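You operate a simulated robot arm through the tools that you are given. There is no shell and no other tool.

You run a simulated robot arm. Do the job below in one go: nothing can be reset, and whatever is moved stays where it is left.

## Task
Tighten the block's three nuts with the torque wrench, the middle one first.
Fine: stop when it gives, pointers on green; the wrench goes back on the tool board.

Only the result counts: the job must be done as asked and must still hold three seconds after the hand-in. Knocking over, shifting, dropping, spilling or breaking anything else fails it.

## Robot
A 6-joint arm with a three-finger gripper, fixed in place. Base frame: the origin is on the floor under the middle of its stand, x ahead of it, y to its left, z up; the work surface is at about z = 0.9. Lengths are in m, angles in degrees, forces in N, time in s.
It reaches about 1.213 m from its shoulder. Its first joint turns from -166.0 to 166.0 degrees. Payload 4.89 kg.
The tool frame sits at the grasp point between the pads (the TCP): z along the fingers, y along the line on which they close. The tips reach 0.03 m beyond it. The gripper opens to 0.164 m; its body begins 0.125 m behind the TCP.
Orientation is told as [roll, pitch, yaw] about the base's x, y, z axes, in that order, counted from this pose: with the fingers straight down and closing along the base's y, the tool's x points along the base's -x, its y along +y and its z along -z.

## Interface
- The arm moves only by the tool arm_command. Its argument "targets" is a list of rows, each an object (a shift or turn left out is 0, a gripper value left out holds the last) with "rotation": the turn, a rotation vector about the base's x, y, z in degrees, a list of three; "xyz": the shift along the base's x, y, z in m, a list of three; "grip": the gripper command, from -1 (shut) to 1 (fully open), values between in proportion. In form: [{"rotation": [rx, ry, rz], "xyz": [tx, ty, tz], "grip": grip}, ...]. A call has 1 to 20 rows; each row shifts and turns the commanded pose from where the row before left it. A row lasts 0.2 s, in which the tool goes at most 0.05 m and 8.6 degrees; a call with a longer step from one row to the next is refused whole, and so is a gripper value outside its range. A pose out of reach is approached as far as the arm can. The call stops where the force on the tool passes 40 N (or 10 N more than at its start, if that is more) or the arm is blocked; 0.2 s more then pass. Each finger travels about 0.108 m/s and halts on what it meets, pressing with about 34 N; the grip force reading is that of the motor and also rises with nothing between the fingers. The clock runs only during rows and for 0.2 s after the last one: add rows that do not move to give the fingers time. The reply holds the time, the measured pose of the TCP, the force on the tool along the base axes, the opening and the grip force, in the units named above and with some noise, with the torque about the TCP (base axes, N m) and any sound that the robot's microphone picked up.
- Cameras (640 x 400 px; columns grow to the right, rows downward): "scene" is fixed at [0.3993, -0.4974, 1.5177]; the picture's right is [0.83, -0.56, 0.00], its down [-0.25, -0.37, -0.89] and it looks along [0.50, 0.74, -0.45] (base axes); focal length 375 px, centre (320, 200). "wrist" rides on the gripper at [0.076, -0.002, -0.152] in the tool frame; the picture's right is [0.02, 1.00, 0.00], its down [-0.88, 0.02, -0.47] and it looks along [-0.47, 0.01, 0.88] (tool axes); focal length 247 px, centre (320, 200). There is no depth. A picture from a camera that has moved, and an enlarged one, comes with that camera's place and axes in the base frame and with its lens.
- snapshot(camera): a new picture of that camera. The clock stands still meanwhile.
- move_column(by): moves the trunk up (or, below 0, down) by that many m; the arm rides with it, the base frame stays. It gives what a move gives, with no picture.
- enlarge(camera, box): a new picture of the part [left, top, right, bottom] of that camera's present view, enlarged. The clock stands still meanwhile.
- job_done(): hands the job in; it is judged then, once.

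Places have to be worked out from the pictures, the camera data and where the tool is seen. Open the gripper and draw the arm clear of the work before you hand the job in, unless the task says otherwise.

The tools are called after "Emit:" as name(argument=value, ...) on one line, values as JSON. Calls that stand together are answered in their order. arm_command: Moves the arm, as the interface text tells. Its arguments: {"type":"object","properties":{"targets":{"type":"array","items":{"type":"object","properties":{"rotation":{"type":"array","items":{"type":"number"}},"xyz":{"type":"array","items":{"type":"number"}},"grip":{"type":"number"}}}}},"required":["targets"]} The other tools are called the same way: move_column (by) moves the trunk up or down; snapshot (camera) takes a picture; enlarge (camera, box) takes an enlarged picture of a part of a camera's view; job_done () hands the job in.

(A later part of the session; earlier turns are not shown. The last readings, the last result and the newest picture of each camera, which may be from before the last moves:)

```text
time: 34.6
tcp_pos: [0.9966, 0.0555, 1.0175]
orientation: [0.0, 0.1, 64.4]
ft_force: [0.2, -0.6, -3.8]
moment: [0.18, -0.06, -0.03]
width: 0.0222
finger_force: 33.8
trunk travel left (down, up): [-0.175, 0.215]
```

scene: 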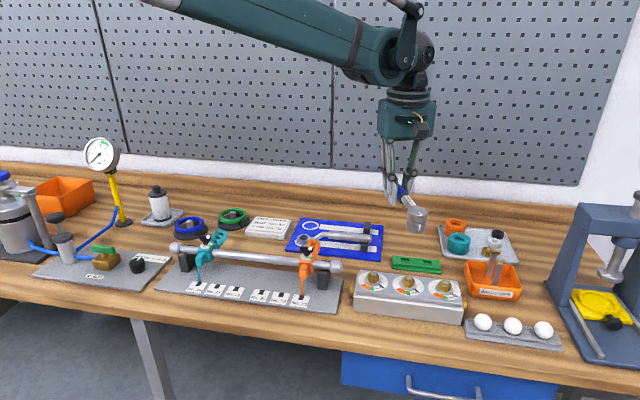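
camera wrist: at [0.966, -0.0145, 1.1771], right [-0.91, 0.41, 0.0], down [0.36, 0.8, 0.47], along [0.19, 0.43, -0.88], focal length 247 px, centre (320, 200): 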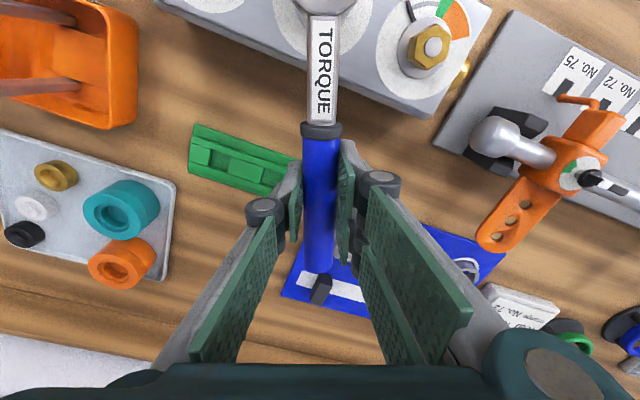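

There is no contact yet at z≈1.0176. I continue in 1 mm steps.

Emit:
arm_command(targets=[{"xyz": [0, 0, -0.001]}, {}])

Emit:
arm_command(targets=[{"xyz": [0, 0, -0.001]}, {}])

Emit:
enlarge(camera="scene", box=[394, 262, 428, 300])

```text
time: 35.2
tcp_pos: [0.9982, 0.0563, 1.0158]
orientation: [0.0, 0.0, 64.5]
ft_force: [0.5, -0.1, -3.1]
moment: [0.17, -0.05, -0.02]
width: 0.0224
finger_force: 33.8
trunk travel left (down, up): [-0.175, 0.215]
```

```text
time: 35.8
tcp_pos: [0.9973, 0.0566, 1.0136]
orientation: [0.0, 0.1, 64.4]
ft_force: [0.4, 0.8, -2.2]
moment: [0.12, -0.05, 0.01]
width: 0.0223
finger_force: 34.3
trunk travel left (down, up): [-0.175, 0.215]
```

```text
10.53 times, centred on (411, 281) of scene
camera zoom: at [0.3993, -0.4974, 1.5177], right [0.83, -0.56, 0.0], down [-0.25, -0.37, -0.89], along [0.5, 0.74, -0.45], focal length 3947 px, centre (-638, -653)
```

zoom: 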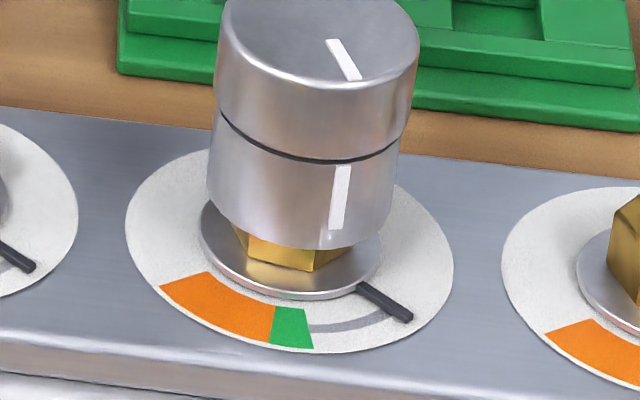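

The socket rim is now visibly below the nut's top face with almost no force, so the hex is sliding into the socket. I continue down toward the washer.

Emit:
arm_command(targets=[{"xyz": [0, 0, -0.001]}, {"xyz": [0, 0, -0.001]}, {}])

Emit:
arm_command(targets=[{"xyz": [0, 0, -0.001]}, {"xyz": [0, 0, -0.001]}, {}])

Emit:
arm_command(targets=[{"xyz": [0, 0, -0.001]}, {"xyz": [0, 0, -0.001]}, {}])

Emit:
enlarge(camera="scene", box=[394, 262, 428, 300])

```text
time: 36.6
tcp_pos: [0.9993, 0.0555, 1.0126]
orientation: [0.0, 0.1, 64.6]
ft_force: [0.3, 2.8, -3.0]
moment: [0.13, -0.03, -0.08]
width: 0.0224
finger_force: 34.7
trunk travel left (down, up): [-0.175, 0.215]
```

```text
time: 37.4
tcp_pos: [0.9979, 0.0567, 1.0101]
orientation: [0.1, 0.1, 64.5]
ft_force: [0.3, 2.8, -3.2]
moment: [0.17, -0.04, -0.06]
width: 0.0225
finger_force: 33.7
trunk travel left (down, up): [-0.175, 0.215]
```

```text
time: 38.2
tcp_pos: [0.9992, 0.0562, 1.0093]
orientation: [0.0, 0.0, 64.6]
ft_force: [0.4, 3.2, -1.5]
moment: [0.19, -0.03, -0.2]
width: 0.0223
finger_force: 33.9
trunk travel left (down, up): [-0.175, 0.215]
```

```text
10.53 times, centred on (411, 281) of scene
camera zoom: at [0.3993, -0.4974, 1.5177], right [0.83, -0.56, 0.0], down [-0.25, -0.37, -0.89], along [0.5, 0.74, -0.45], focal length 3947 px, centre (-638, -653)
```

zoom: 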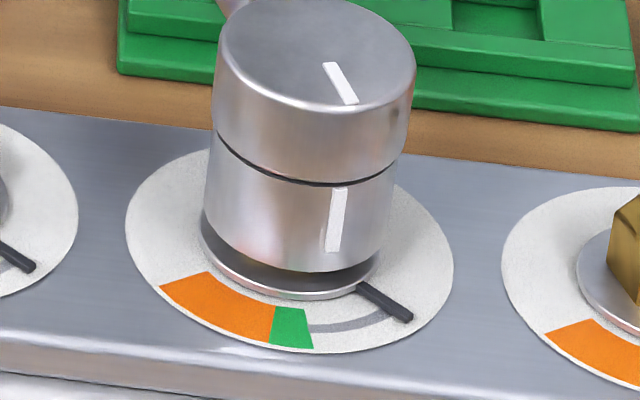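

The nut is inside the socket; a 3 N side force in +y shows the wall lightly touching. I relieve that with a +0.6 mm shift in y and go down the last few mm until it seats.

Emit:
arm_command(targets=[{"xyz": [0, 0.0006, -0.001]}, {"xyz": [0, 0, -0.001]}, {}])

Emit:
arm_command(targets=[{"xyz": [0, 0, -0.001]}, {}])

Emit:
arm_command(targets=[{"xyz": [0, 0, -0.001]}, {}])

Emit:
arm_command(targets=[{"xyz": [0, 0, -0.001]}, {}])

Emit:
enlarge(camera="scene", box=[394, 262, 428, 300])

```text
time: 39.0
tcp_pos: [0.9977, 0.0563, 1.0064]
orientation: [0.1, 0.1, 64.5]
ft_force: [-0.3, -0.4, -2.6]
moment: [0.17, -0.09, -0.01]
width: 0.0224
finger_force: 33.9
trunk travel left (down, up): [-0.175, 0.215]
```

```text
time: 39.6
tcp_pos: [0.9991, 0.0571, 1.0052]
orientation: [0.0, 0.2, 64.4]
ft_force: [0.0, 0.2, -3.3]
moment: [0.17, -0.07, 0.0]
width: 0.0221
finger_force: 34.1
trunk travel left (down, up): [-0.175, 0.215]
```

```text
time: 40.2
tcp_pos: [0.9993, 0.0556, 1.0052]
orientation: [0.0, 0.1, 64.5]
ft_force: [0.1, 1.3, -3.2]
moment: [0.13, -0.1, -0.02]
width: 0.0225
finger_force: 33.8
trunk travel left (down, up): [-0.175, 0.215]
```

```text
time: 40.8
tcp_pos: [0.9974, 0.0554, 1.004]
orientation: [0.0, 0.1, 64.6]
ft_force: [0.8, 0.3, -2.5]
moment: [0.18, -0.05, -0.01]
width: 0.0223
finger_force: 34.3
trunk travel left (down, up): [-0.175, 0.215]
```

```text
10.53 times, centred on (411, 281) of scene
camera zoom: at [0.3993, -0.4974, 1.5177], right [0.83, -0.56, 0.0], down [-0.25, -0.37, -0.89], along [0.5, 0.74, -0.45], focal length 3947 px, centre (-638, -653)
```

zoom: 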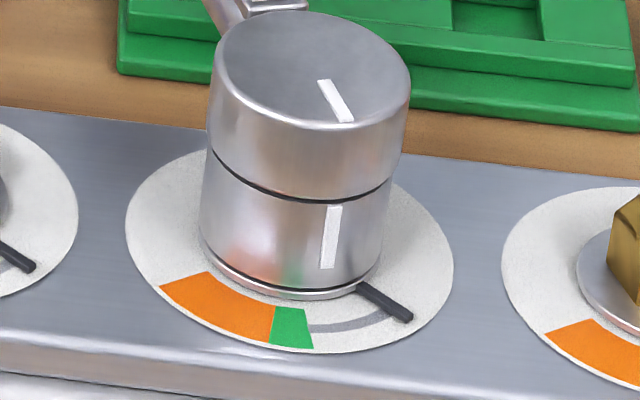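

The socket is over the full nut, about 1 mm from the washer, with near-zero side force. I now start turning clockwise about the nut axis (0.947, -0.051) in 2.5° steps, watching the torque and the microphone.

Emit:
arm_command(targets=[{"xyz": [0.004632, -0.002335, 0], "rotation": [0, 0, -2.5]}, {"xyz": [0.004527, -0.002535, 0], "rotation": [0, 0, -2.5]}, {"xyz": [0.004411, -0.00273, 0], "rotation": [0, 0, -2.5]}, {}])

Emit:
enlarge(camera="scene", box=[380, 250, 440, 302])

```text
time: 41.8
tcp_pos: [1.0113, 0.0493, 1.0037]
orientation: [0.0, 0.0, 57.0]
ft_force: [1.4, 1.2, -3.6]
moment: [0.2, -0.14, 0.05]
width: 0.0222
finger_force: 34.0
trunk travel left (down, up): [-0.175, 0.215]
```

```text
7.69 times, centred on (410, 276) of scene
camera zoom: at [0.3993, -0.4974, 1.5177], right [0.83, -0.56, 0.0], down [-0.25, -0.37, -0.89], along [0.5, 0.74, -0.45], focal length 2884 px, centre (-372, -385)
```

zoom: 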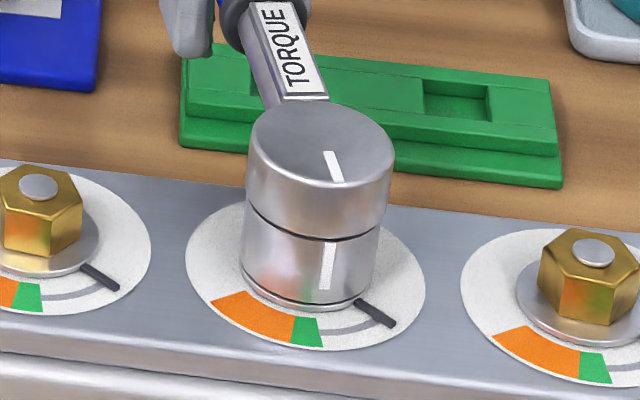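

There is no torque yet, so this is only the hex play being taken up. I continue with more steps.

Emit:
arm_command(targets=[{"xyz": [0.004288, -0.002919, 0], "rotation": [0, 0, -2.5]}, {"xyz": [0.004157, -0.003104, 0], "rotation": [0, 0, -2.5]}, {}])

Emit:
arm_command(targets=[{"xyz": [0.004018, -0.003282, 0], "rotation": [0, 0, -2.5]}, {"xyz": [0.00387, -0.003455, 0], "rotation": [0, 0, -2.5]}, {}])

Emit:
enlarge(camera="scene", box=[380, 250, 440, 302])

```text
time: 42.6
tcp_pos: [1.0208, 0.0432, 1.004]
orientation: [0.0, 0.1, 52.0]
ft_force: [2.3, 2.2, -4.6]
moment: [0.29, -0.25, -0.01]
width: 0.0222
finger_force: 34.0
trunk travel left (down, up): [-0.175, 0.215]
```

```text
time: 43.4
tcp_pos: [1.0292, 0.0368, 1.0039]
orientation: [0.0, 0.0, 47.0]
ft_force: [3.2, 5.9, -6.2]
moment: [0.43, -0.35, -0.16]
width: 0.0226
finger_force: 33.9
trunk travel left (down, up): [-0.175, 0.215]
```

```text
7.69 times, centred on (410, 276) of scene
camera zoom: at [0.3993, -0.4974, 1.5177], right [0.83, -0.56, 0.0], down [-0.25, -0.37, -0.89], along [0.5, 0.74, -0.45], focal length 2884 px, centre (-372, -385)
```

zoom: 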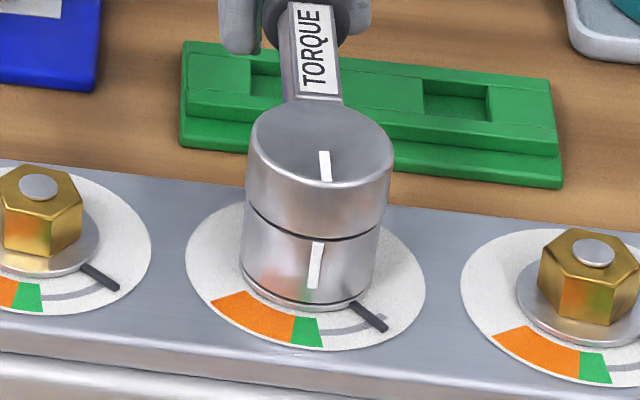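

The pointer is moving with the wrench and torque is building gently. There is about 6 N of radial force, so I shift outward about 0.5 mm along the handle and keep turning.

Emit:
arm_command(targets=[{"xyz": [0.00406, -0.00325, 0], "rotation": [0, 0, -2.5]}, {"xyz": [0.003554, -0.003779, 0], "rotation": [0, 0, -2.5]}, {}])

Emit:
arm_command(targets=[{"xyz": [0.003386, -0.00393, 0], "rotation": [0, 0, -2.5]}, {"xyz": [0.003213, -0.004074, 0], "rotation": [0, 0, -2.5]}, {}])

Emit:
enlarge(camera="scene", box=[380, 250, 440, 302])

```text
time: 44.2
tcp_pos: [1.0353, 0.0292, 1.0036]
orientation: [0.0, 0.1, 42.0]
ft_force: [-2.6, 3.2, -1.6]
moment: [0.0, 0.01, -0.21]
width: 0.0225
finger_force: 33.6
trunk travel left (down, up): [-0.175, 0.215]
```

```text
time: 45.0
tcp_pos: [1.0411, 0.0205, 1.0035]
orientation: [-0.1, 0.2, 37.1]
ft_force: [-5.1, 1.7, -7.5]
moment: [0.27, -0.32, -0.19]
width: 0.0223
finger_force: 34.0
trunk travel left (down, up): [-0.175, 0.215]
```

```text
7.69 times, centred on (410, 276) of scene
camera zoom: at [0.3993, -0.4974, 1.5177], right [0.83, -0.56, 0.0], down [-0.25, -0.37, -0.89], along [0.5, 0.74, -0.45], focal length 2884 px, centre (-372, -385)
```

zoom: 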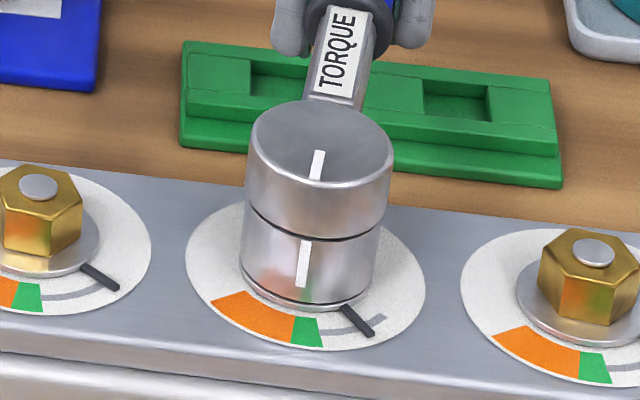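

The pointer is moving steadily toward green with low torque, so the wrench turns the nut after about 12° of play. I continue in small calls, checking the dial.

Emit:
arm_command(targets=[{"xyz": [0.003031, -0.00421, 0], "rotation": [0, 0, -2.5]}, {"xyz": [0.002844, -0.004339, 0], "rotation": [0, 0, -2.5]}, {}])

Emit:
arm_command(targets=[{"xyz": [0.002653, -0.004459, 0], "rotation": [0, 0, -2.5]}, {"xyz": [0.002455, -0.004569, 0], "rotation": [0, 0, -2.5]}, {}])

Emit:
enlarge(camera="scene", box=[380, 250, 440, 302])

```text
time: 45.8
tcp_pos: [1.0475, 0.0122, 1.0035]
orientation: [0.0, 0.1, 32.0]
ft_force: [-10.9, -1.7, -12.3]
moment: [0.36, -0.51, -0.24]
width: 0.0223
finger_force: 33.8
trunk travel left (down, up): [-0.175, 0.215]
```

```text
time: 46.6
tcp_pos: [1.0532, 0.0023, 1.0032]
orientation: [0.0, 0.1, 27.0]
ft_force: [-14.7, 0.6, -9.6]
moment: [0.11, -0.19, -0.34]
width: 0.0223
finger_force: 34.2
trunk travel left (down, up): [-0.175, 0.215]
```

```text
7.69 times, centred on (410, 276) of scene
camera zoom: at [0.3993, -0.4974, 1.5177], right [0.83, -0.56, 0.0], down [-0.25, -0.37, -0.89], along [0.5, 0.74, -0.45], focal length 2884 px, centre (-372, -385)
```

zoom: 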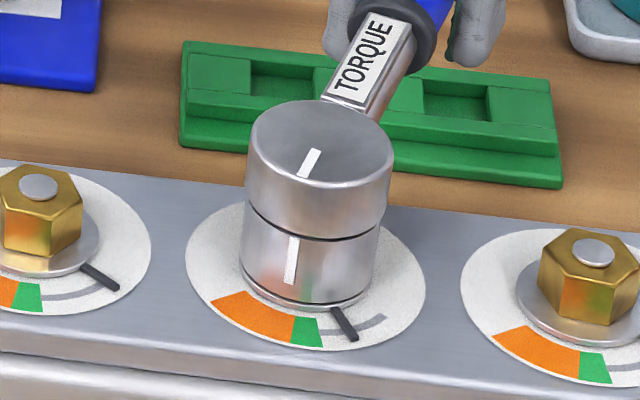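

The pointer is about two thirds of the way to green. Radial force has built to about 13 N inward, so I shift in about 1 mm along the handle to relieve it while turning on.

Emit:
arm_command(targets=[{"xyz": [0.00135, -0.00512, 0], "rotation": [0, 0, -2.5]}, {"xyz": [0.0018, -0.00488, 0], "rotation": [0, 0, -2.5]}, {}])

Emit:
arm_command(targets=[{"xyz": [0.00165, -0.00493, 0], "rotation": [0, 0, -2.5]}, {}])

Emit:
enlarge(camera="scene", box=[380, 250, 440, 302])

```text
time: 47.4
tcp_pos: [1.0571, -0.0051, 1.0036]
orientation: [-0.1, 0.1, 22.0]
ft_force: [15.3, 10.3, 7.2]
moment: [-0.23, 0.57, 0.01]
width: 0.0224
finger_force: 33.6
trunk travel left (down, up): [-0.175, 0.215]
```

```text
time: 48.0
tcp_pos: [1.0592, -0.011, 1.0034]
orientation: [0.1, 0.0, 19.5]
ft_force: [20.0, 12.1, 5.4]
moment: [-0.02, 0.24, -0.03]
width: 0.0219
finger_force: 34.4
trunk travel left (down, up): [-0.175, 0.215]
```

```text
7.69 times, centred on (410, 276) of scene
camera zoom: at [0.3993, -0.4974, 1.5177], right [0.83, -0.56, 0.0], down [-0.25, -0.37, -0.89], along [0.5, 0.74, -0.45], focal length 2884 px, centre (-372, -385)
```

zoom: 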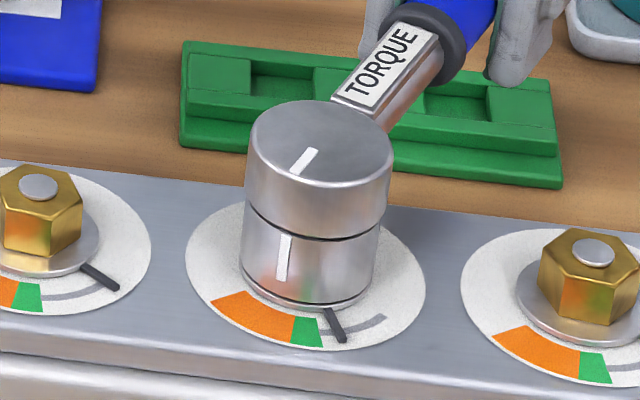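

I over-corrected (radial force is now +23 N outward, about 25 N per mm), so I shift back out 0.9 mm with the next step. The pointer is nearing green, so I now take one step at a time.

Emit:
arm_command(targets=[{"xyz": [0.00085, 0.0003, 0]}, {"xyz": [0.001624, -0.004927, 0], "rotation": [0, 0, -2.5]}, {}])

Emit:
enlarge(camera="scene", box=[380, 250, 440, 302])

```text
time: 48.8
tcp_pos: [1.0606, -0.0152, 1.0031]
orientation: [0.1, 0.1, 17.0]
ft_force: [14.1, 11.8, 1.7]
moment: [0.1, -0.09, -0.2]
width: 0.0222
finger_force: 34.1
trunk travel left (down, up): [-0.175, 0.215]
```

```text
7.69 times, centred on (410, 276) of scene
camera zoom: at [0.3993, -0.4974, 1.5177], right [0.83, -0.56, 0.0], down [-0.25, -0.37, -0.89], along [0.5, 0.74, -0.45], focal length 2884 px, centre (-372, -385)
```

zoom: 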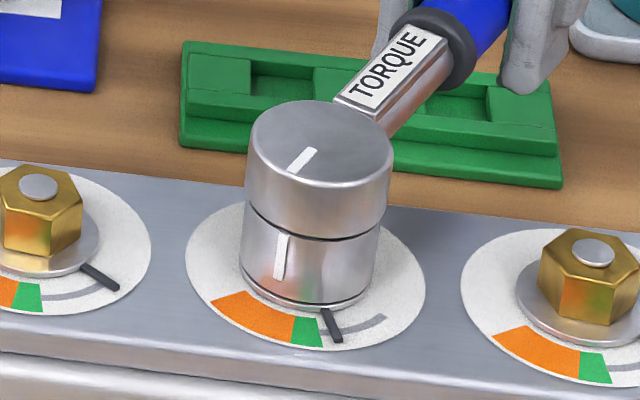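

Emit:
arm_command(targets=[{"xyz": [0.0006, 0.0002, 0]}, {"xyz": [0.001409, -0.004993, 0], "rotation": [0, 0, -2.5]}, {}])

Emit:
enlarge(camera="scene", box=[380, 250, 440, 302])

```text
time: 49.6
tcp_pos: [1.0613, -0.0205, 1.0025]
orientation: [0.1, 0.2, 14.4]
ft_force: [-4.2, 8.2, -9.8]
moment: [0.29, -0.77, -0.42]
width: 0.022
finger_force: 33.4
trunk travel left (down, up): [-0.175, 0.215]
```

```text
7.69 times, centred on (410, 276) of scene
camera zoom: at [0.3993, -0.4974, 1.5177], right [0.83, -0.56, 0.0], down [-0.25, -0.37, -0.89], along [0.5, 0.74, -0.45], focal length 2884 px, centre (-372, -385)
```

zoom: 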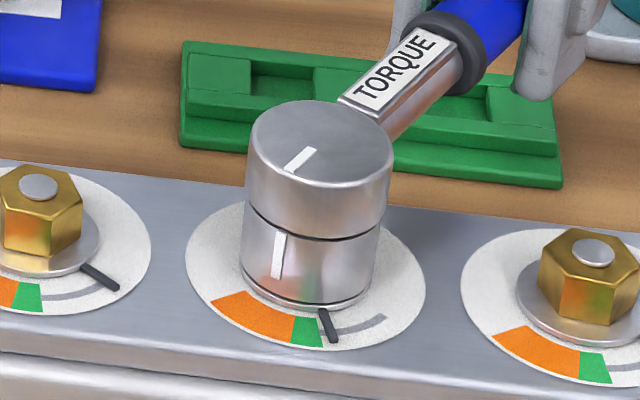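

The radial force is balanced again and the torque is rising. The pointer is just short of green, so I go on in smaller steps and listen for the click.

Emit:
arm_command(targets=[{"xyz": [0.00065, -0.00251, 0], "rotation": [0, 0, -1.25]}, {"xyz": [0.00054, -0.00254, 0], "rotation": [0, 0, -1.25]}, {}])

Emit:
enlarge(camera="scene", box=[380, 250, 440, 302])

```text
time: 50.4
tcp_pos: [1.062, -0.0261, 1.0032]
orientation: [0.1, 0.2, 12.0]
ft_force: [-17.0, 4.7, -13.0]
moment: [0.19, -0.63, -0.22]
width: 0.0223
finger_force: 33.8
trunk travel left (down, up): [-0.175, 0.215]
```

```text
7.69 times, centred on (410, 276) of scene
camera zoom: at [0.3993, -0.4974, 1.5177], right [0.83, -0.56, 0.0], down [-0.25, -0.37, -0.89], along [0.5, 0.74, -0.45], focal length 2884 px, centre (-372, -385)
```

zoom: 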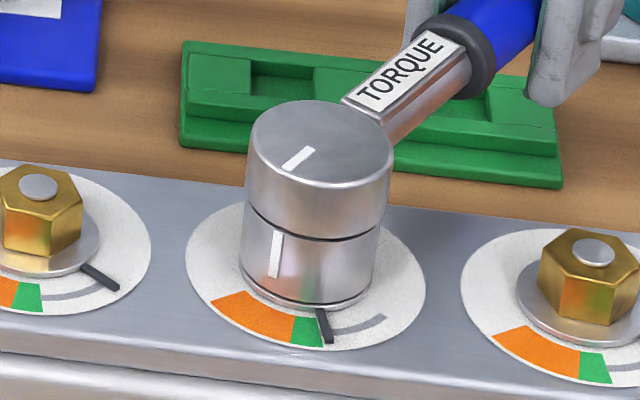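

The pointer is at the edge of green. I ease the radial load slightly (0.6 mm inward) and continue in 1.25° steps.

Emit:
arm_command(targets=[{"xyz": [-0.0001, -0.0026, 0], "rotation": [0, 0, -1.25]}, {}])

Emit:
arm_command(targets=[{"xyz": [0.0004, -0.00256, 0], "rotation": [0, 0, -1.25]}, {}])

Emit:
enlarge(camera="scene", box=[380, 250, 440, 302])

```text
time: 51.0
tcp_pos: [1.0624, -0.0288, 1.0045]
orientation: [0.0, 0.1, 10.7]
ft_force: [-10.7, 3.4, -9.6]
moment: [0.06, -0.41, -0.03]
width: 0.0223
finger_force: 34.0
trunk travel left (down, up): [-0.175, 0.215]
```

```text
time: 51.6
tcp_pos: [1.0635, -0.0303, 1.0039]
orientation: [0.1, 0.2, 9.5]
ft_force: [-2.2, 4.6, -0.7]
moment: [-0.05, 0.33, 0.14]
width: 0.0225
finger_force: 33.9
trunk travel left (down, up): [-0.175, 0.215]
```

```text
7.69 times, centred on (410, 276) of scene
camera zoom: at [0.3993, -0.4974, 1.5177], right [0.83, -0.56, 0.0], down [-0.25, -0.37, -0.89], along [0.5, 0.74, -0.45], focal length 2884 px, centre (-372, -385)
```

zoom: 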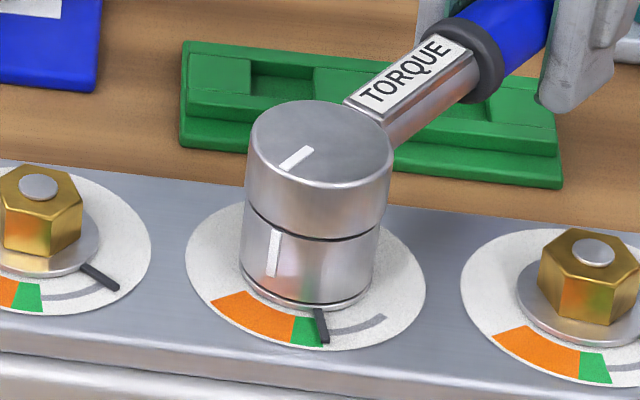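

The pointer is entering green and there is no click yet. I keep going in small steps.

Emit:
arm_command(targets=[{"xyz": [0.0004, -0.00257, 0], "rotation": [0, 0, -1.25]}, {}])

Emit:
arm_command(targets=[{"xyz": [0.0004, -0.00258, 0], "rotation": [0, 0, -1.25]}, {}])

Emit:
enlarge(camera="scene", box=[380, 250, 440, 302])

```text
time: 52.2
tcp_pos: [1.064, -0.0322, 1.0025]
orientation: [-0.1, 0.1, 8.3]
ft_force: [-2.6, 8.6, -0.6]
moment: [0.0, 0.35, -0.18]
width: 0.0227
finger_force: 34.0
trunk travel left (down, up): [-0.175, 0.215]
```

```text
time: 52.8
tcp_pos: [1.0644, -0.0362, 1.005]
orientation: [0.1, 0.1, 7.0]
ft_force: [-0.3, 9.4, -1.0]
moment: [0.05, 0.12, -0.3]
width: 0.0224
finger_force: 34.0
trunk travel left (down, up): [-0.175, 0.215]
```

```text
7.69 times, centred on (410, 276) of scene
camera zoom: at [0.3993, -0.4974, 1.5177], right [0.83, -0.56, 0.0], down [-0.25, -0.37, -0.89], along [0.5, 0.74, -0.45], focal length 2884 px, centre (-372, -385)
```

zoom: 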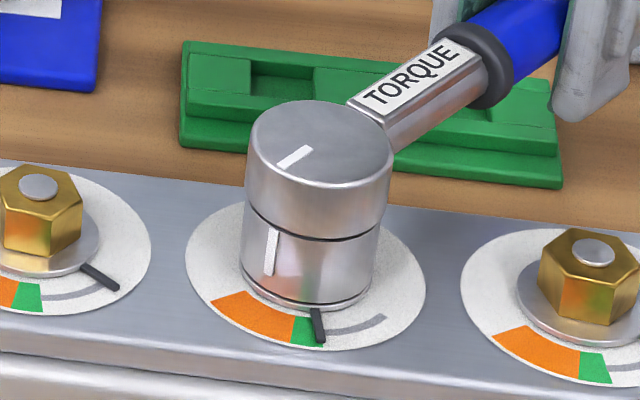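

The pointer is just inside green and the torque is about 0.8 N·m, with no click so far. I continue carefully.

Emit:
arm_command(targets=[{"xyz": [0.0003, -0.00258, 0], "rotation": [0, 0, -1.25]}, {}])

Emit:
arm_command(targets=[{"xyz": [0.00025, -0.00258, 0], "rotation": [0, 0, -1.25]}, {}])

Emit:
enlarge(camera="scene", box=[390, 260, 430, 302])

```text
time: 53.4
tcp_pos: [1.0643, -0.0388, 1.0042]
orientation: [0.0, 0.0, 5.8]
ft_force: [5.3, 10.6, 1.3]
moment: [0.07, 0.3, -0.31]
width: 0.0222
finger_force: 33.6
trunk travel left (down, up): [-0.175, 0.215]
```

```text
time: 54.0
tcp_pos: [1.0653, -0.0413, 1.0041]
orientation: [0.1, 0.1, 4.4]
ft_force: [9.0, 12.0, 3.0]
moment: [0.06, 0.36, -0.36]
width: 0.0222
finger_force: 33.8
trunk travel left (down, up): [-0.175, 0.215]
```

```text
9.52 times, centred on (410, 281) of scene
camera zoom: at [0.3993, -0.4974, 1.5177], right [0.83, -0.56, 0.0], down [-0.25, -0.37, -0.89], along [0.5, 0.74, -0.45], focal length 3571 px, centre (-537, -571)
```

zoom: 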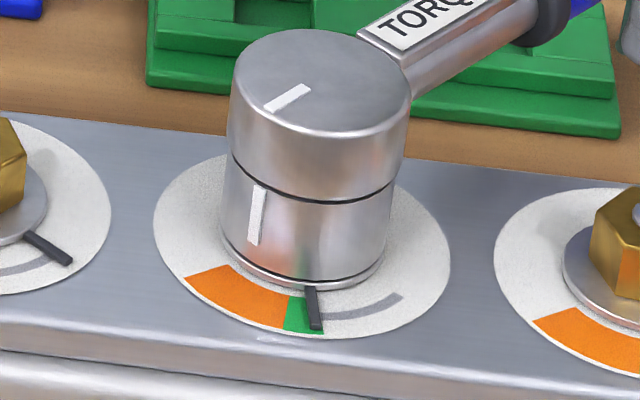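

The pointer is inside green (right part) and the torque is rising to about 1.0 N·m. The wrench has not clicked yet, so I go on in 1.25° steps.

Emit:
arm_command(targets=[{"xyz": [0.0003, -0.00258, 0], "rotation": [0, 0, -1.25]}, {}])

Emit:
enlarge(camera="scene", box=[390, 260, 430, 302])

```text
time: 54.6
tcp_pos: [1.0653, -0.044, 1.0028]
orientation: [0.0, 0.1, 3.3]
ft_force: [2.7, 9.8, -2.2]
moment: [0.02, -0.07, -0.25]
width: 0.0221
finger_force: 33.6
trunk travel left (down, up): [-0.175, 0.215]
```

```text
9.52 times, centred on (410, 281) of scene
camera zoom: at [0.3993, -0.4974, 1.5177], right [0.83, -0.56, 0.0], down [-0.25, -0.37, -0.89], along [0.5, 0.74, -0.45], focal length 3571 px, centre (-537, -571)
```

zoom: 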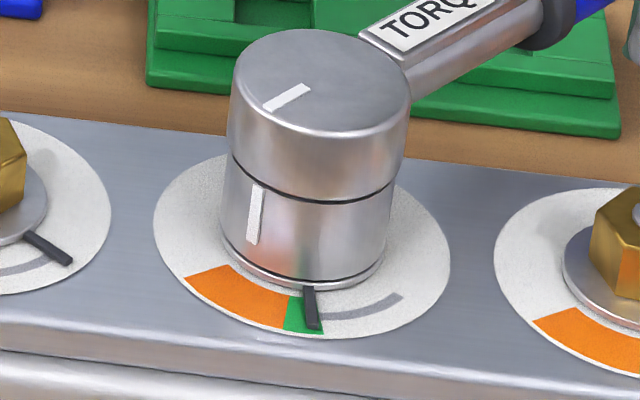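

Emit:
arm_command(targets=[{"xyz": [0.0002, -0.00259, 0], "rotation": [0, 0, -1.25]}, {}])

Emit:
enlarge(camera="scene", box=[390, 260, 430, 302])

```text
time: 55.2
tcp_pos: [1.0651, -0.0461, 1.0037]
orientation: [0.0, 0.1, 2.0]
ft_force: [-5.0, 8.6, -4.4]
moment: [0.06, -0.14, -0.29]
width: 0.0222
finger_force: 34.0
trunk travel left (down, up): [-0.175, 0.215]
```

```text
9.52 times, centred on (410, 281) of scene
camera zoom: at [0.3993, -0.4974, 1.5177], right [0.83, -0.56, 0.0], down [-0.25, -0.37, -0.89], along [0.5, 0.74, -0.45], focal length 3571 px, centre (-537, -571)
```

zoom: 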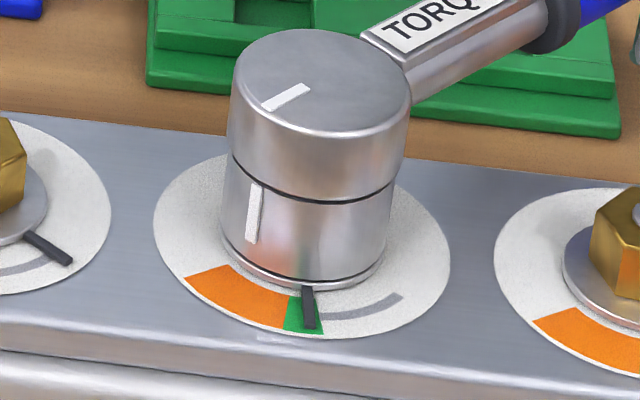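

The pointer is nearing the centre of green with no click. One more small step at a time, stopping at once when it gives.

Emit:
arm_command(targets=[{"xyz": [0.0, -0.00259, 0], "rotation": [0, 0, -1.25]}, {}])

Emit:
enlarge(camera="scene", box=[390, 260, 430, 302])

```text
time: 55.8
tcp_pos: [1.0654, -0.049, 1.0046]
orientation: [0.0, 0.1, 0.8]
ft_force: [-6.5, 11.6, -8.4]
moment: [0.09, -0.4, -0.39]
width: 0.0224
finger_force: 34.1
trunk travel left (down, up): [-0.175, 0.215]
```

```text
9.52 times, centred on (410, 281) of scene
camera zoom: at [0.3993, -0.4974, 1.5177], right [0.83, -0.56, 0.0], down [-0.25, -0.37, -0.89], along [0.5, 0.74, -0.45], focal length 3571 px, centre (-537, -571)
```

zoom: 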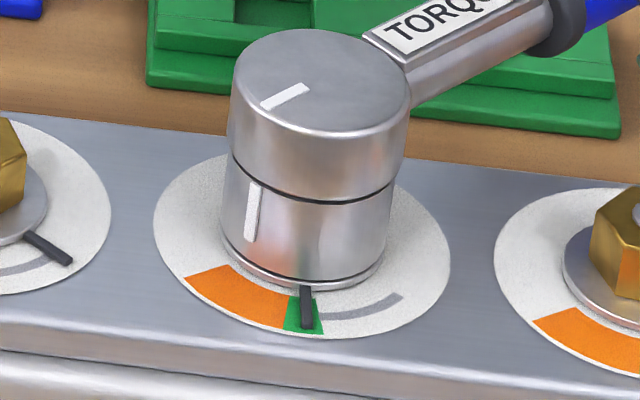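

The pointer is at mid-green and there is still no click. I take a slightly smaller step.

Emit:
arm_command(targets=[{"xyz": [-0.0001, -0.00207, 0], "rotation": [0, 0, -1.0]}, {}])

Emit:
enlarge(camera="scene", box=[390, 260, 430, 302])

```text
time: 56.4
tcp_pos: [1.0664, -0.0497, 1.0037]
orientation: [0.0, 0.1, -0.2]
ft_force: [-8.7, 12.2, -10.9]
moment: [0.05, -0.64, -0.37]
width: 0.0224
finger_force: 33.9
trunk travel left (down, up): [-0.175, 0.215]
```

```text
9.52 times, centred on (410, 281) of scene
camera zoom: at [0.3993, -0.4974, 1.5177], right [0.83, -0.56, 0.0], down [-0.25, -0.37, -0.89], along [0.5, 0.74, -0.45], focal length 3571 px, centre (-537, -571)
```

zoom: 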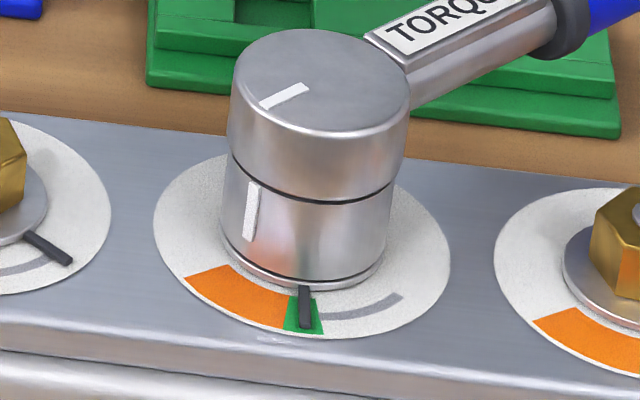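

Emit:
arm_command(targets=[{"xyz": [-0.0002, -0.00207, 0], "rotation": [0, 0, -1.0]}, {}])

Emit:
enlarge(camera="scene", box=[390, 260, 430, 302])

```text
time: 57.0
tcp_pos: [1.0652, -0.054, 1.0039]
orientation: [0.0, 0.1, -1.2]
ft_force: [-5.9, 13.2, -11.4]
moment: [0.03, -0.62, -0.49]
width: 0.0225
finger_force: 33.9
trunk travel left (down, up): [-0.175, 0.215]
```

```text
9.52 times, centred on (410, 281) of scene
camera zoom: at [0.3993, -0.4974, 1.5177], right [0.83, -0.56, 0.0], down [-0.25, -0.37, -0.89], along [0.5, 0.74, -0.45], focal length 3571 px, centre (-537, -571)
```

zoom: 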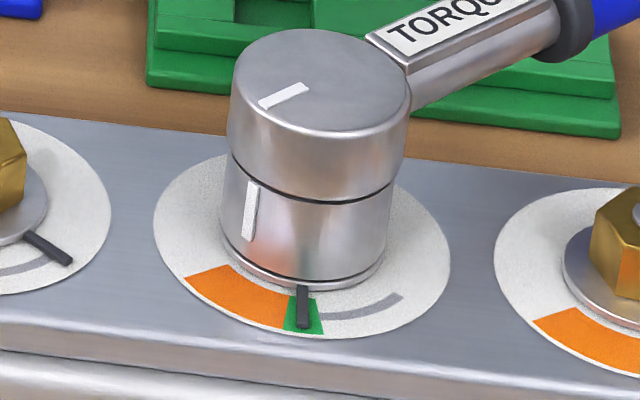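

I look more closely at the pointer in relation to the green sector before going further.

Emit:
enlarge(camera="scene", box=[402, 284, 422, 300])

Emit:
enlarge(camera="scene", box=[350, 200, 480, 310])

```text
16.00 times, centred on (412, 292) of scene
camera zoom: at [0.3993, -0.4974, 1.5177], right [0.83, -0.56, 0.0], down [-0.25, -0.37, -0.89], along [0.5, 0.74, -0.45], focal length 6000 px, centre (-1152, -1272)
```

zoom: 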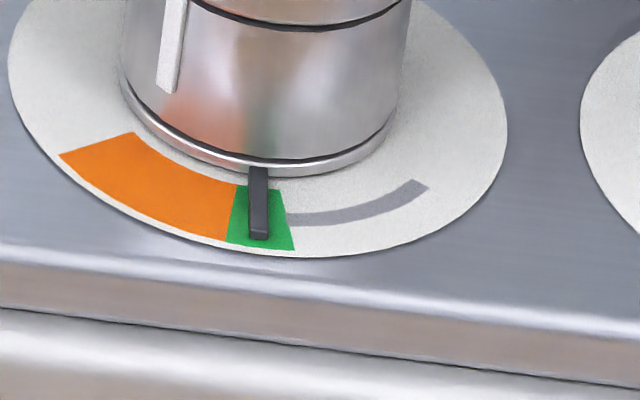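

```text
3.64 times, centred on (415, 255) of scene
camera zoom: at [0.3993, -0.4974, 1.5177], right [0.83, -0.56, 0.0], down [-0.25, -0.37, -0.89], along [0.5, 0.74, -0.45], focal length 1364 px, centre (-26, 0)
```

zoom: 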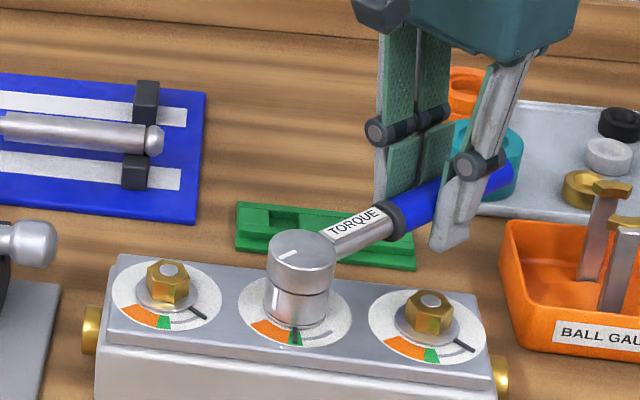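

The pointer is exactly at the centre of green, but the wrench has not given yet. I continue in 1° steps; about 8° of green remains, so I can safely find the click point.

Emit:
arm_command(targets=[{"xyz": [-0.0002, -0.00207, 0], "rotation": [0, 0, -1.0]}, {}])

Emit:
enlarge(camera="scene", box=[402, 284, 422, 300])

```text
time: 57.6
tcp_pos: [1.0646, -0.055, 1.0042]
orientation: [0.0, 0.1, -2.2]
ft_force: [4.0, 13.0, -1.8]
moment: [0.06, 0.1, -0.57]
width: 0.0223
finger_force: 34.6
trunk travel left (down, up): [-0.175, 0.215]
```

```text
16.00 times, centred on (412, 292) of scene
camera zoom: at [0.3993, -0.4974, 1.5177], right [0.83, -0.56, 0.0], down [-0.25, -0.37, -0.89], along [0.5, 0.74, -0.45], focal length 6000 px, centre (-1152, -1272)
```

zoom: 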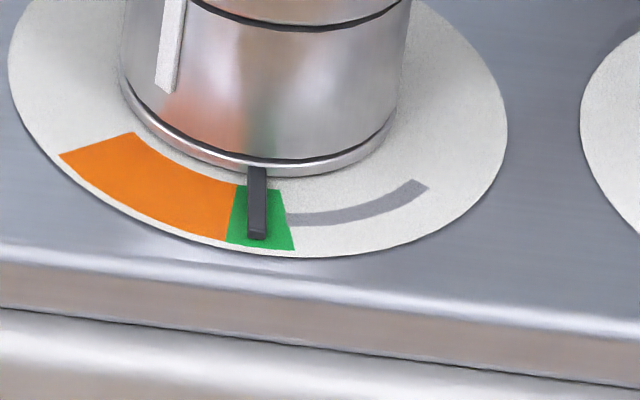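

Emit:
arm_command(targets=[{"xyz": [-0.0001, -0.00207, 0], "rotation": [0, 0, -1.0]}, {}])

Emit:
enlarge(camera="scene", box=[402, 284, 422, 300])

```text
time: 58.2
tcp_pos: [1.0657, -0.0575, 1.0033]
orientation: [0.0, 0.1, -3.2]
ft_force: [12.1, 13.3, 7.5]
moment: [0.19, 0.88, -0.61]
width: 0.0224
finger_force: 34.3
trunk travel left (down, up): [-0.175, 0.215]
```

```text
16.00 times, centred on (412, 292) of scene
camera zoom: at [0.3993, -0.4974, 1.5177], right [0.83, -0.56, 0.0], down [-0.25, -0.37, -0.89], along [0.5, 0.74, -0.45], focal length 6000 px, centre (-1152, -1272)
```

zoom: 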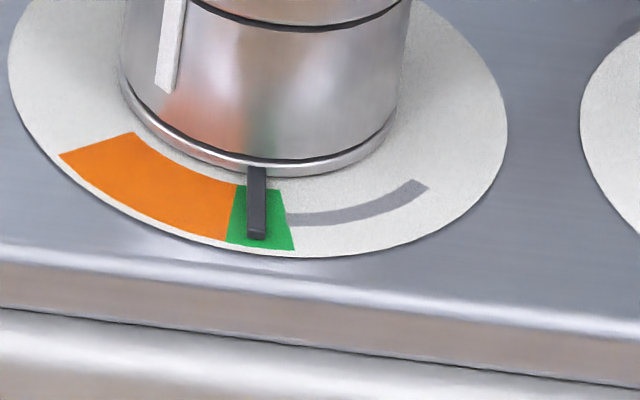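

Emit:
arm_command(targets=[{"xyz": [0.0003, -0.00207, 0], "rotation": [0, 0, -1.0]}, {}])

Emit:
enlarge(camera="scene", box=[402, 284, 422, 300])

Emit:
enlarge(camera="scene", box=[390, 260, 430, 302])

```text
time: 58.8
tcp_pos: [1.0657, -0.0586, 1.0042]
orientation: [-0.1, 0.1, -4.3]
ft_force: [3.9, 11.6, 3.8]
moment: [0.11, 0.66, -0.5]
width: 0.0223
finger_force: 33.6
trunk travel left (down, up): [-0.175, 0.215]
```

```text
16.00 times, centred on (412, 292) of scene
camera zoom: at [0.3993, -0.4974, 1.5177], right [0.83, -0.56, 0.0], down [-0.25, -0.37, -0.89], along [0.5, 0.74, -0.45], focal length 6000 px, centre (-1152, -1272)
```

zoom: 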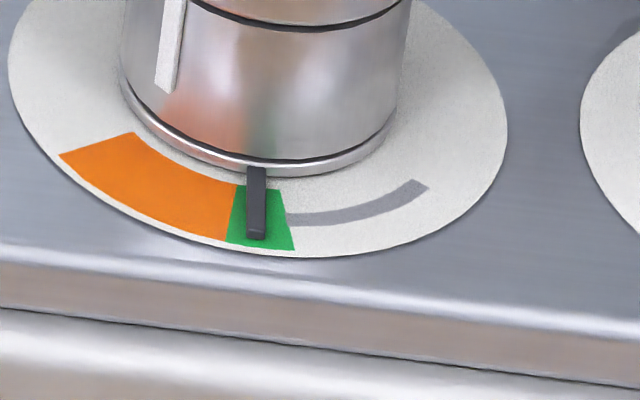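

```text
9.52 times, centred on (410, 281) of scene
camera zoom: at [0.3993, -0.4974, 1.5177], right [0.83, -0.56, 0.0], down [-0.25, -0.37, -0.89], along [0.5, 0.74, -0.45], focal length 3571 px, centre (-537, -571)
```

zoom: 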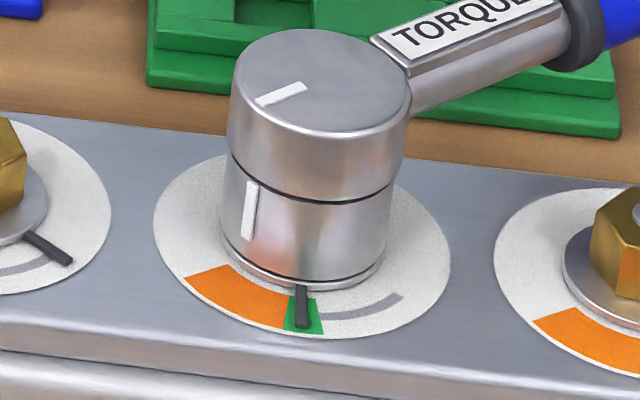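

The pointer has nearly stopped while the handle still turns slightly, so the wrench is loading up close to its limit. I take further 1° steps, watching for the click.

Emit:
arm_command(targets=[{"xyz": [0.0, -0.00207, 0], "rotation": [0, 0, -1.0]}, {}])

Emit:
enlarge(camera="scene", box=[390, 260, 430, 302])

```text
time: 59.4
tcp_pos: [1.065, -0.0608, 1.0038]
orientation: [0.0, 0.1, -5.3]
ft_force: [-3.9, 12.0, 0.0]
moment: [0.12, 0.48, -0.52]
width: 0.0223
finger_force: 33.7
trunk travel left (down, up): [-0.175, 0.215]
```

```text
9.52 times, centred on (410, 281) of scene
camera zoom: at [0.3993, -0.4974, 1.5177], right [0.83, -0.56, 0.0], down [-0.25, -0.37, -0.89], along [0.5, 0.74, -0.45], focal length 3571 px, centre (-537, -571)
```

zoom: 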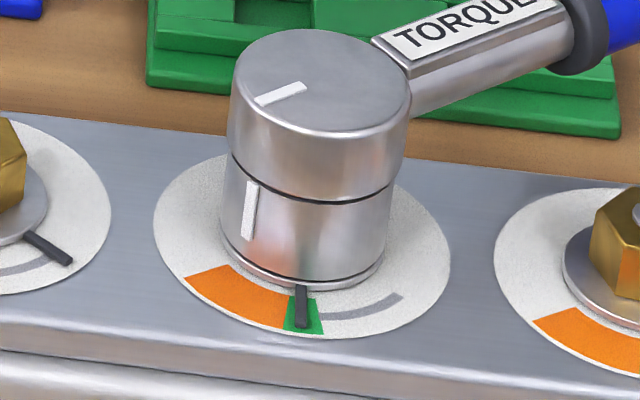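

Between the last readings the handle turned about 4° while the pointer moved only about 1°, and the torque stayed flat at about 0.9 N·m, so the wrench seems to be starting to give. I take two more cautious 1° steps to confirm, since the pointer is still mid-green.

Emit:
arm_command(targets=[{"xyz": [-0.0003, -0.00206, 0], "rotation": [0, 0, -1.0]}, {}])

Emit:
arm_command(targets=[{"xyz": [-0.0003, -0.00206, 0], "rotation": [0, 0, -1.0]}, {}])

Emit:
enlarge(camera="scene", box=[402, 284, 422, 300])

Emit:
enlarge(camera="scene", box=[390, 260, 430, 302])

```text
time: 60.0
tcp_pos: [1.0644, -0.0625, 1.004]
orientation: [0.0, 0.1, -6.2]
ft_force: [-7.9, 12.0, -3.2]
moment: [0.09, 0.25, -0.58]
width: 0.0222
finger_force: 34.6
trunk travel left (down, up): [-0.175, 0.215]
```

```text
time: 60.6
tcp_pos: [1.0638, -0.0649, 1.0031]
orientation: [0.1, 0.1, -7.2]
ft_force: [-10.0, 13.2, -9.4]
moment: [0.0, -0.28, -0.62]
width: 0.0223
finger_force: 34.1
trunk travel left (down, up): [-0.175, 0.215]
```

```text
16.00 times, centred on (412, 292) of scene
camera zoom: at [0.3993, -0.4974, 1.5177], right [0.83, -0.56, 0.0], down [-0.25, -0.37, -0.89], along [0.5, 0.74, -0.45], focal length 6000 px, centre (-1152, -1272)
```

zoom: 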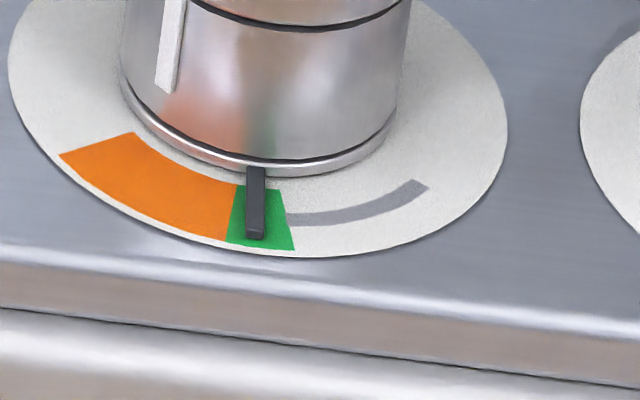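

```text
9.52 times, centred on (410, 281) of scene
camera zoom: at [0.3993, -0.4974, 1.5177], right [0.83, -0.56, 0.0], down [-0.25, -0.37, -0.89], along [0.5, 0.74, -0.45], focal length 3571 px, centre (-537, -571)
```

zoom: 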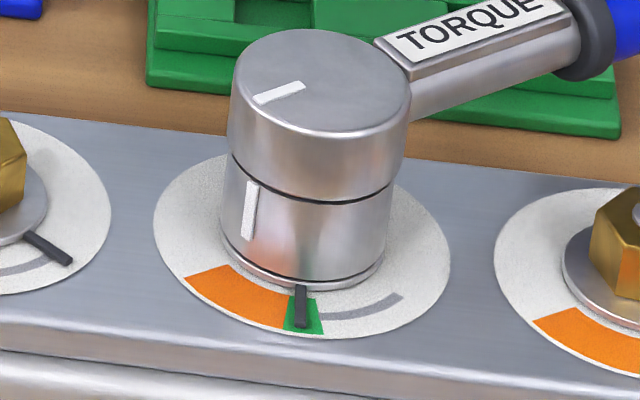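

The socket and pointer have now stayed nearly still over about 5° of handle travel, with the head turning on the socket. The pointer sits near the centre of green. I do one last small step to see whether a click is heard.

Emit:
arm_command(targets=[{"xyz": [-0.0004, -0.00206, 0], "rotation": [0, 0, -1.0]}, {}])

Emit:
enlarge(camera="scene", box=[402, 284, 422, 300])

```text
time: 61.2
tcp_pos: [1.0645, -0.0675, 1.0031]
orientation: [0.1, 0.1, -8.2]
ft_force: [-10.7, 11.8, -9.4]
moment: [-0.03, -0.37, -0.47]
width: 0.0223
finger_force: 33.9
trunk travel left (down, up): [-0.175, 0.215]
```

```text
16.00 times, centred on (412, 292) of scene
camera zoom: at [0.3993, -0.4974, 1.5177], right [0.83, -0.56, 0.0], down [-0.25, -0.37, -0.89], along [0.5, 0.74, -0.45], focal length 6000 px, centre (-1152, -1272)
```

zoom: 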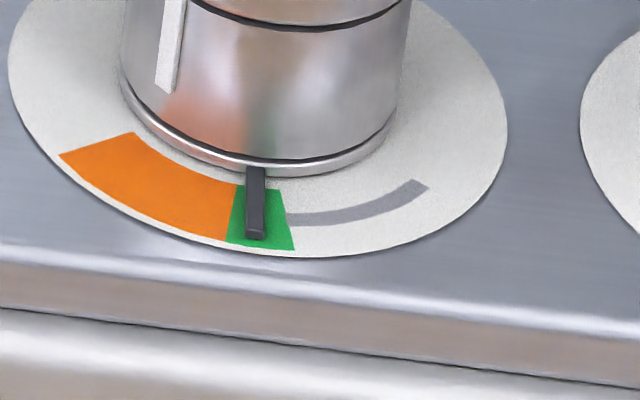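

The pointer no longer moves while the handle turns: the wrench has given, with the middle pointer at the centre of green. I stop here and back off counter-clockwise through the hex play to unload before lifting off.

Emit:
arm_command(targets=[{"xyz": [0.0002, 0.00511, 0], "rotation": [0, 0, 2.5]}, {"xyz": [0.0003, 0.00513, 0], "rotation": [0, 0, 2.5]}, {}])

Emit:
enlarge(camera="scene", box=[390, 260, 430, 302])

```text
time: 62.0
tcp_pos: [1.0644, -0.0571, 1.0041]
orientation: [0.0, 0.1, -3.3]
ft_force: [3.7, 10.4, -3.9]
moment: [0.04, -0.29, -0.28]
width: 0.0224
finger_force: 34.0
trunk travel left (down, up): [-0.175, 0.215]
```

```text
9.52 times, centred on (410, 281) of scene
camera zoom: at [0.3993, -0.4974, 1.5177], right [0.83, -0.56, 0.0], down [-0.25, -0.37, -0.89], along [0.5, 0.74, -0.45], focal length 3571 px, centre (-537, -571)
```

zoom: 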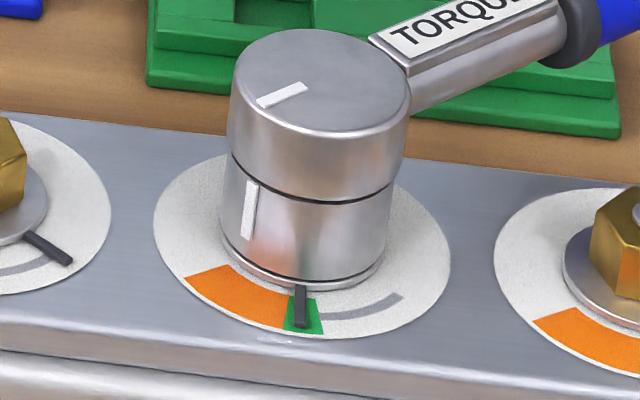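

The wrench's internal spring is still returning (torque still on), and the pointer holds on green. I continue backing off until the torque vanishes.

Emit:
arm_command(targets=[{"xyz": [0.0002, 0.00514, 0], "rotation": [0, 0, 2.5]}, {"xyz": [-5e-05, 0.00515, 0], "rotation": [0, 0, 2.5]}, {}])

Emit:
arm_command(targets=[{"xyz": [-0.00027, 0.00514, 0], "rotation": [0, 0, 2.5]}, {}])

Emit:
enlarge(camera="scene", box=[390, 260, 430, 302])

```text
time: 62.8
tcp_pos: [1.0653, -0.0465, 1.0037]
orientation: [-0.1, 0.0, 1.7]
ft_force: [15.1, 6.3, 4.6]
moment: [-0.08, 0.36, -0.56]
width: 0.0226
finger_force: 34.5
trunk travel left (down, up): [-0.175, 0.215]
```

```text
time: 63.4
tcp_pos: [1.0646, -0.0417, 1.0032]
orientation: [0.0, 0.1, 4.3]
ft_force: [15.4, 6.4, 1.7]
moment: [0.11, -0.08, -0.55]
width: 0.0226
finger_force: 33.5
trunk travel left (down, up): [-0.175, 0.215]
```

```text
9.52 times, centred on (410, 281) of scene
camera zoom: at [0.3993, -0.4974, 1.5177], right [0.83, -0.56, 0.0], down [-0.25, -0.37, -0.89], along [0.5, 0.74, -0.45], focal length 3571 px, centre (-537, -571)
```

zoom: 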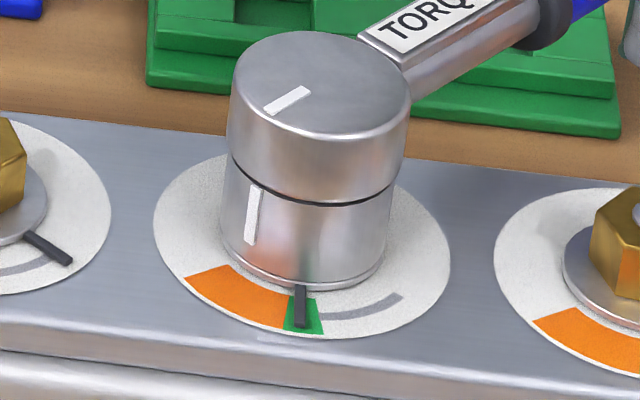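

The torque is back to about zero and the pointer stays on green. I relieve the radial load (move out 0.6 mm), turn a little further to centre in the hex play, and check the forces before lifting.

Emit:
arm_command(targets=[{"xyz": [0.0006, 0.0, 0]}, {"xyz": [-0.00049, 0.00513, 0], "rotation": [0, 0, 2.5]}, {}])

Emit:
arm_command(targets=[{"xyz": [-0.0007, 0.0051, 0], "rotation": [0, 0, 2.5]}, {}])

```text
time: 64.2
tcp_pos: [1.0643, -0.0367, 1.0028]
orientation: [0.0, 0.2, 6.8]
ft_force: [-2.0, 5.2, -5.4]
moment: [0.18, -0.36, -0.56]
width: 0.0225
finger_force: 34.1
trunk travel left (down, up): [-0.175, 0.215]
```

```text
time: 64.8
tcp_pos: [1.0634, -0.0329, 1.0035]
orientation: [0.1, 0.1, 9.3]
ft_force: [0.2, 3.1, -2.6]
moment: [0.09, -0.15, -0.27]
width: 0.0224
finger_force: 33.5
trunk travel left (down, up): [-0.175, 0.215]
```

The forces are small now. One more 2.5° to sit mid-play, then I lift slowly while watching the forces.

Emit:
arm_command(targets=[{"xyz": [-0.0009, 0.0051, 0], "rotation": [0, 0, 2.5]}, {}, {"xyz": [0, 0, 0.002]}, {"xyz": [0, 0, 0.002]}, {}])

Emit:
arm_command(targets=[{"xyz": [0, 0, 0.003]}, {"xyz": [0, 0, 0.003]}, {"xyz": [0, 0, 0.003]}, {}])

Emit:
enlarge(camera="scene", box=[380, 245, 440, 302])

```text
time: 66.0
tcp_pos: [1.0633, -0.0272, 1.0083]
orientation: [0.1, 0.1, 11.9]
ft_force: [-0.2, 0.1, -3.4]
moment: [0.03, -0.13, -0.04]
width: 0.0222
finger_force: 34.0
trunk travel left (down, up): [-0.175, 0.215]
```

```text
time: 67.0
tcp_pos: [1.0632, -0.0284, 1.0165]
orientation: [0.0, 0.0, 11.7]
ft_force: [0.4, -0.1, -3.7]
moment: [0.05, -0.17, 0.0]
width: 0.0225
finger_force: 33.6
trunk travel left (down, up): [-0.175, 0.215]
```

```text
7.02 times, centred on (410, 274) of scene
camera zoom: at [0.3993, -0.4974, 1.5177], right [0.83, -0.56, 0.0], down [-0.25, -0.37, -0.89], along [0.5, 0.74, -0.45], focal length 2631 px, centre (-312, -316)
```

zoom: 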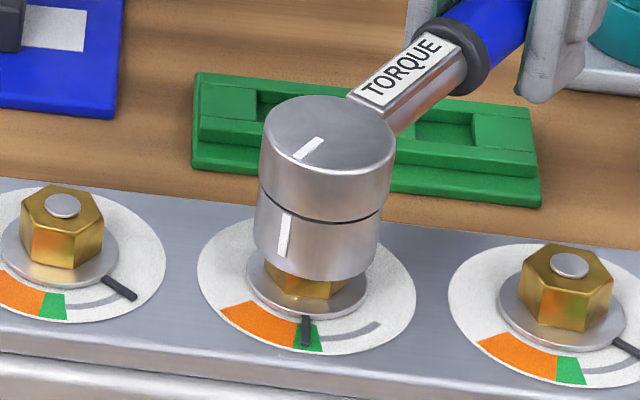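

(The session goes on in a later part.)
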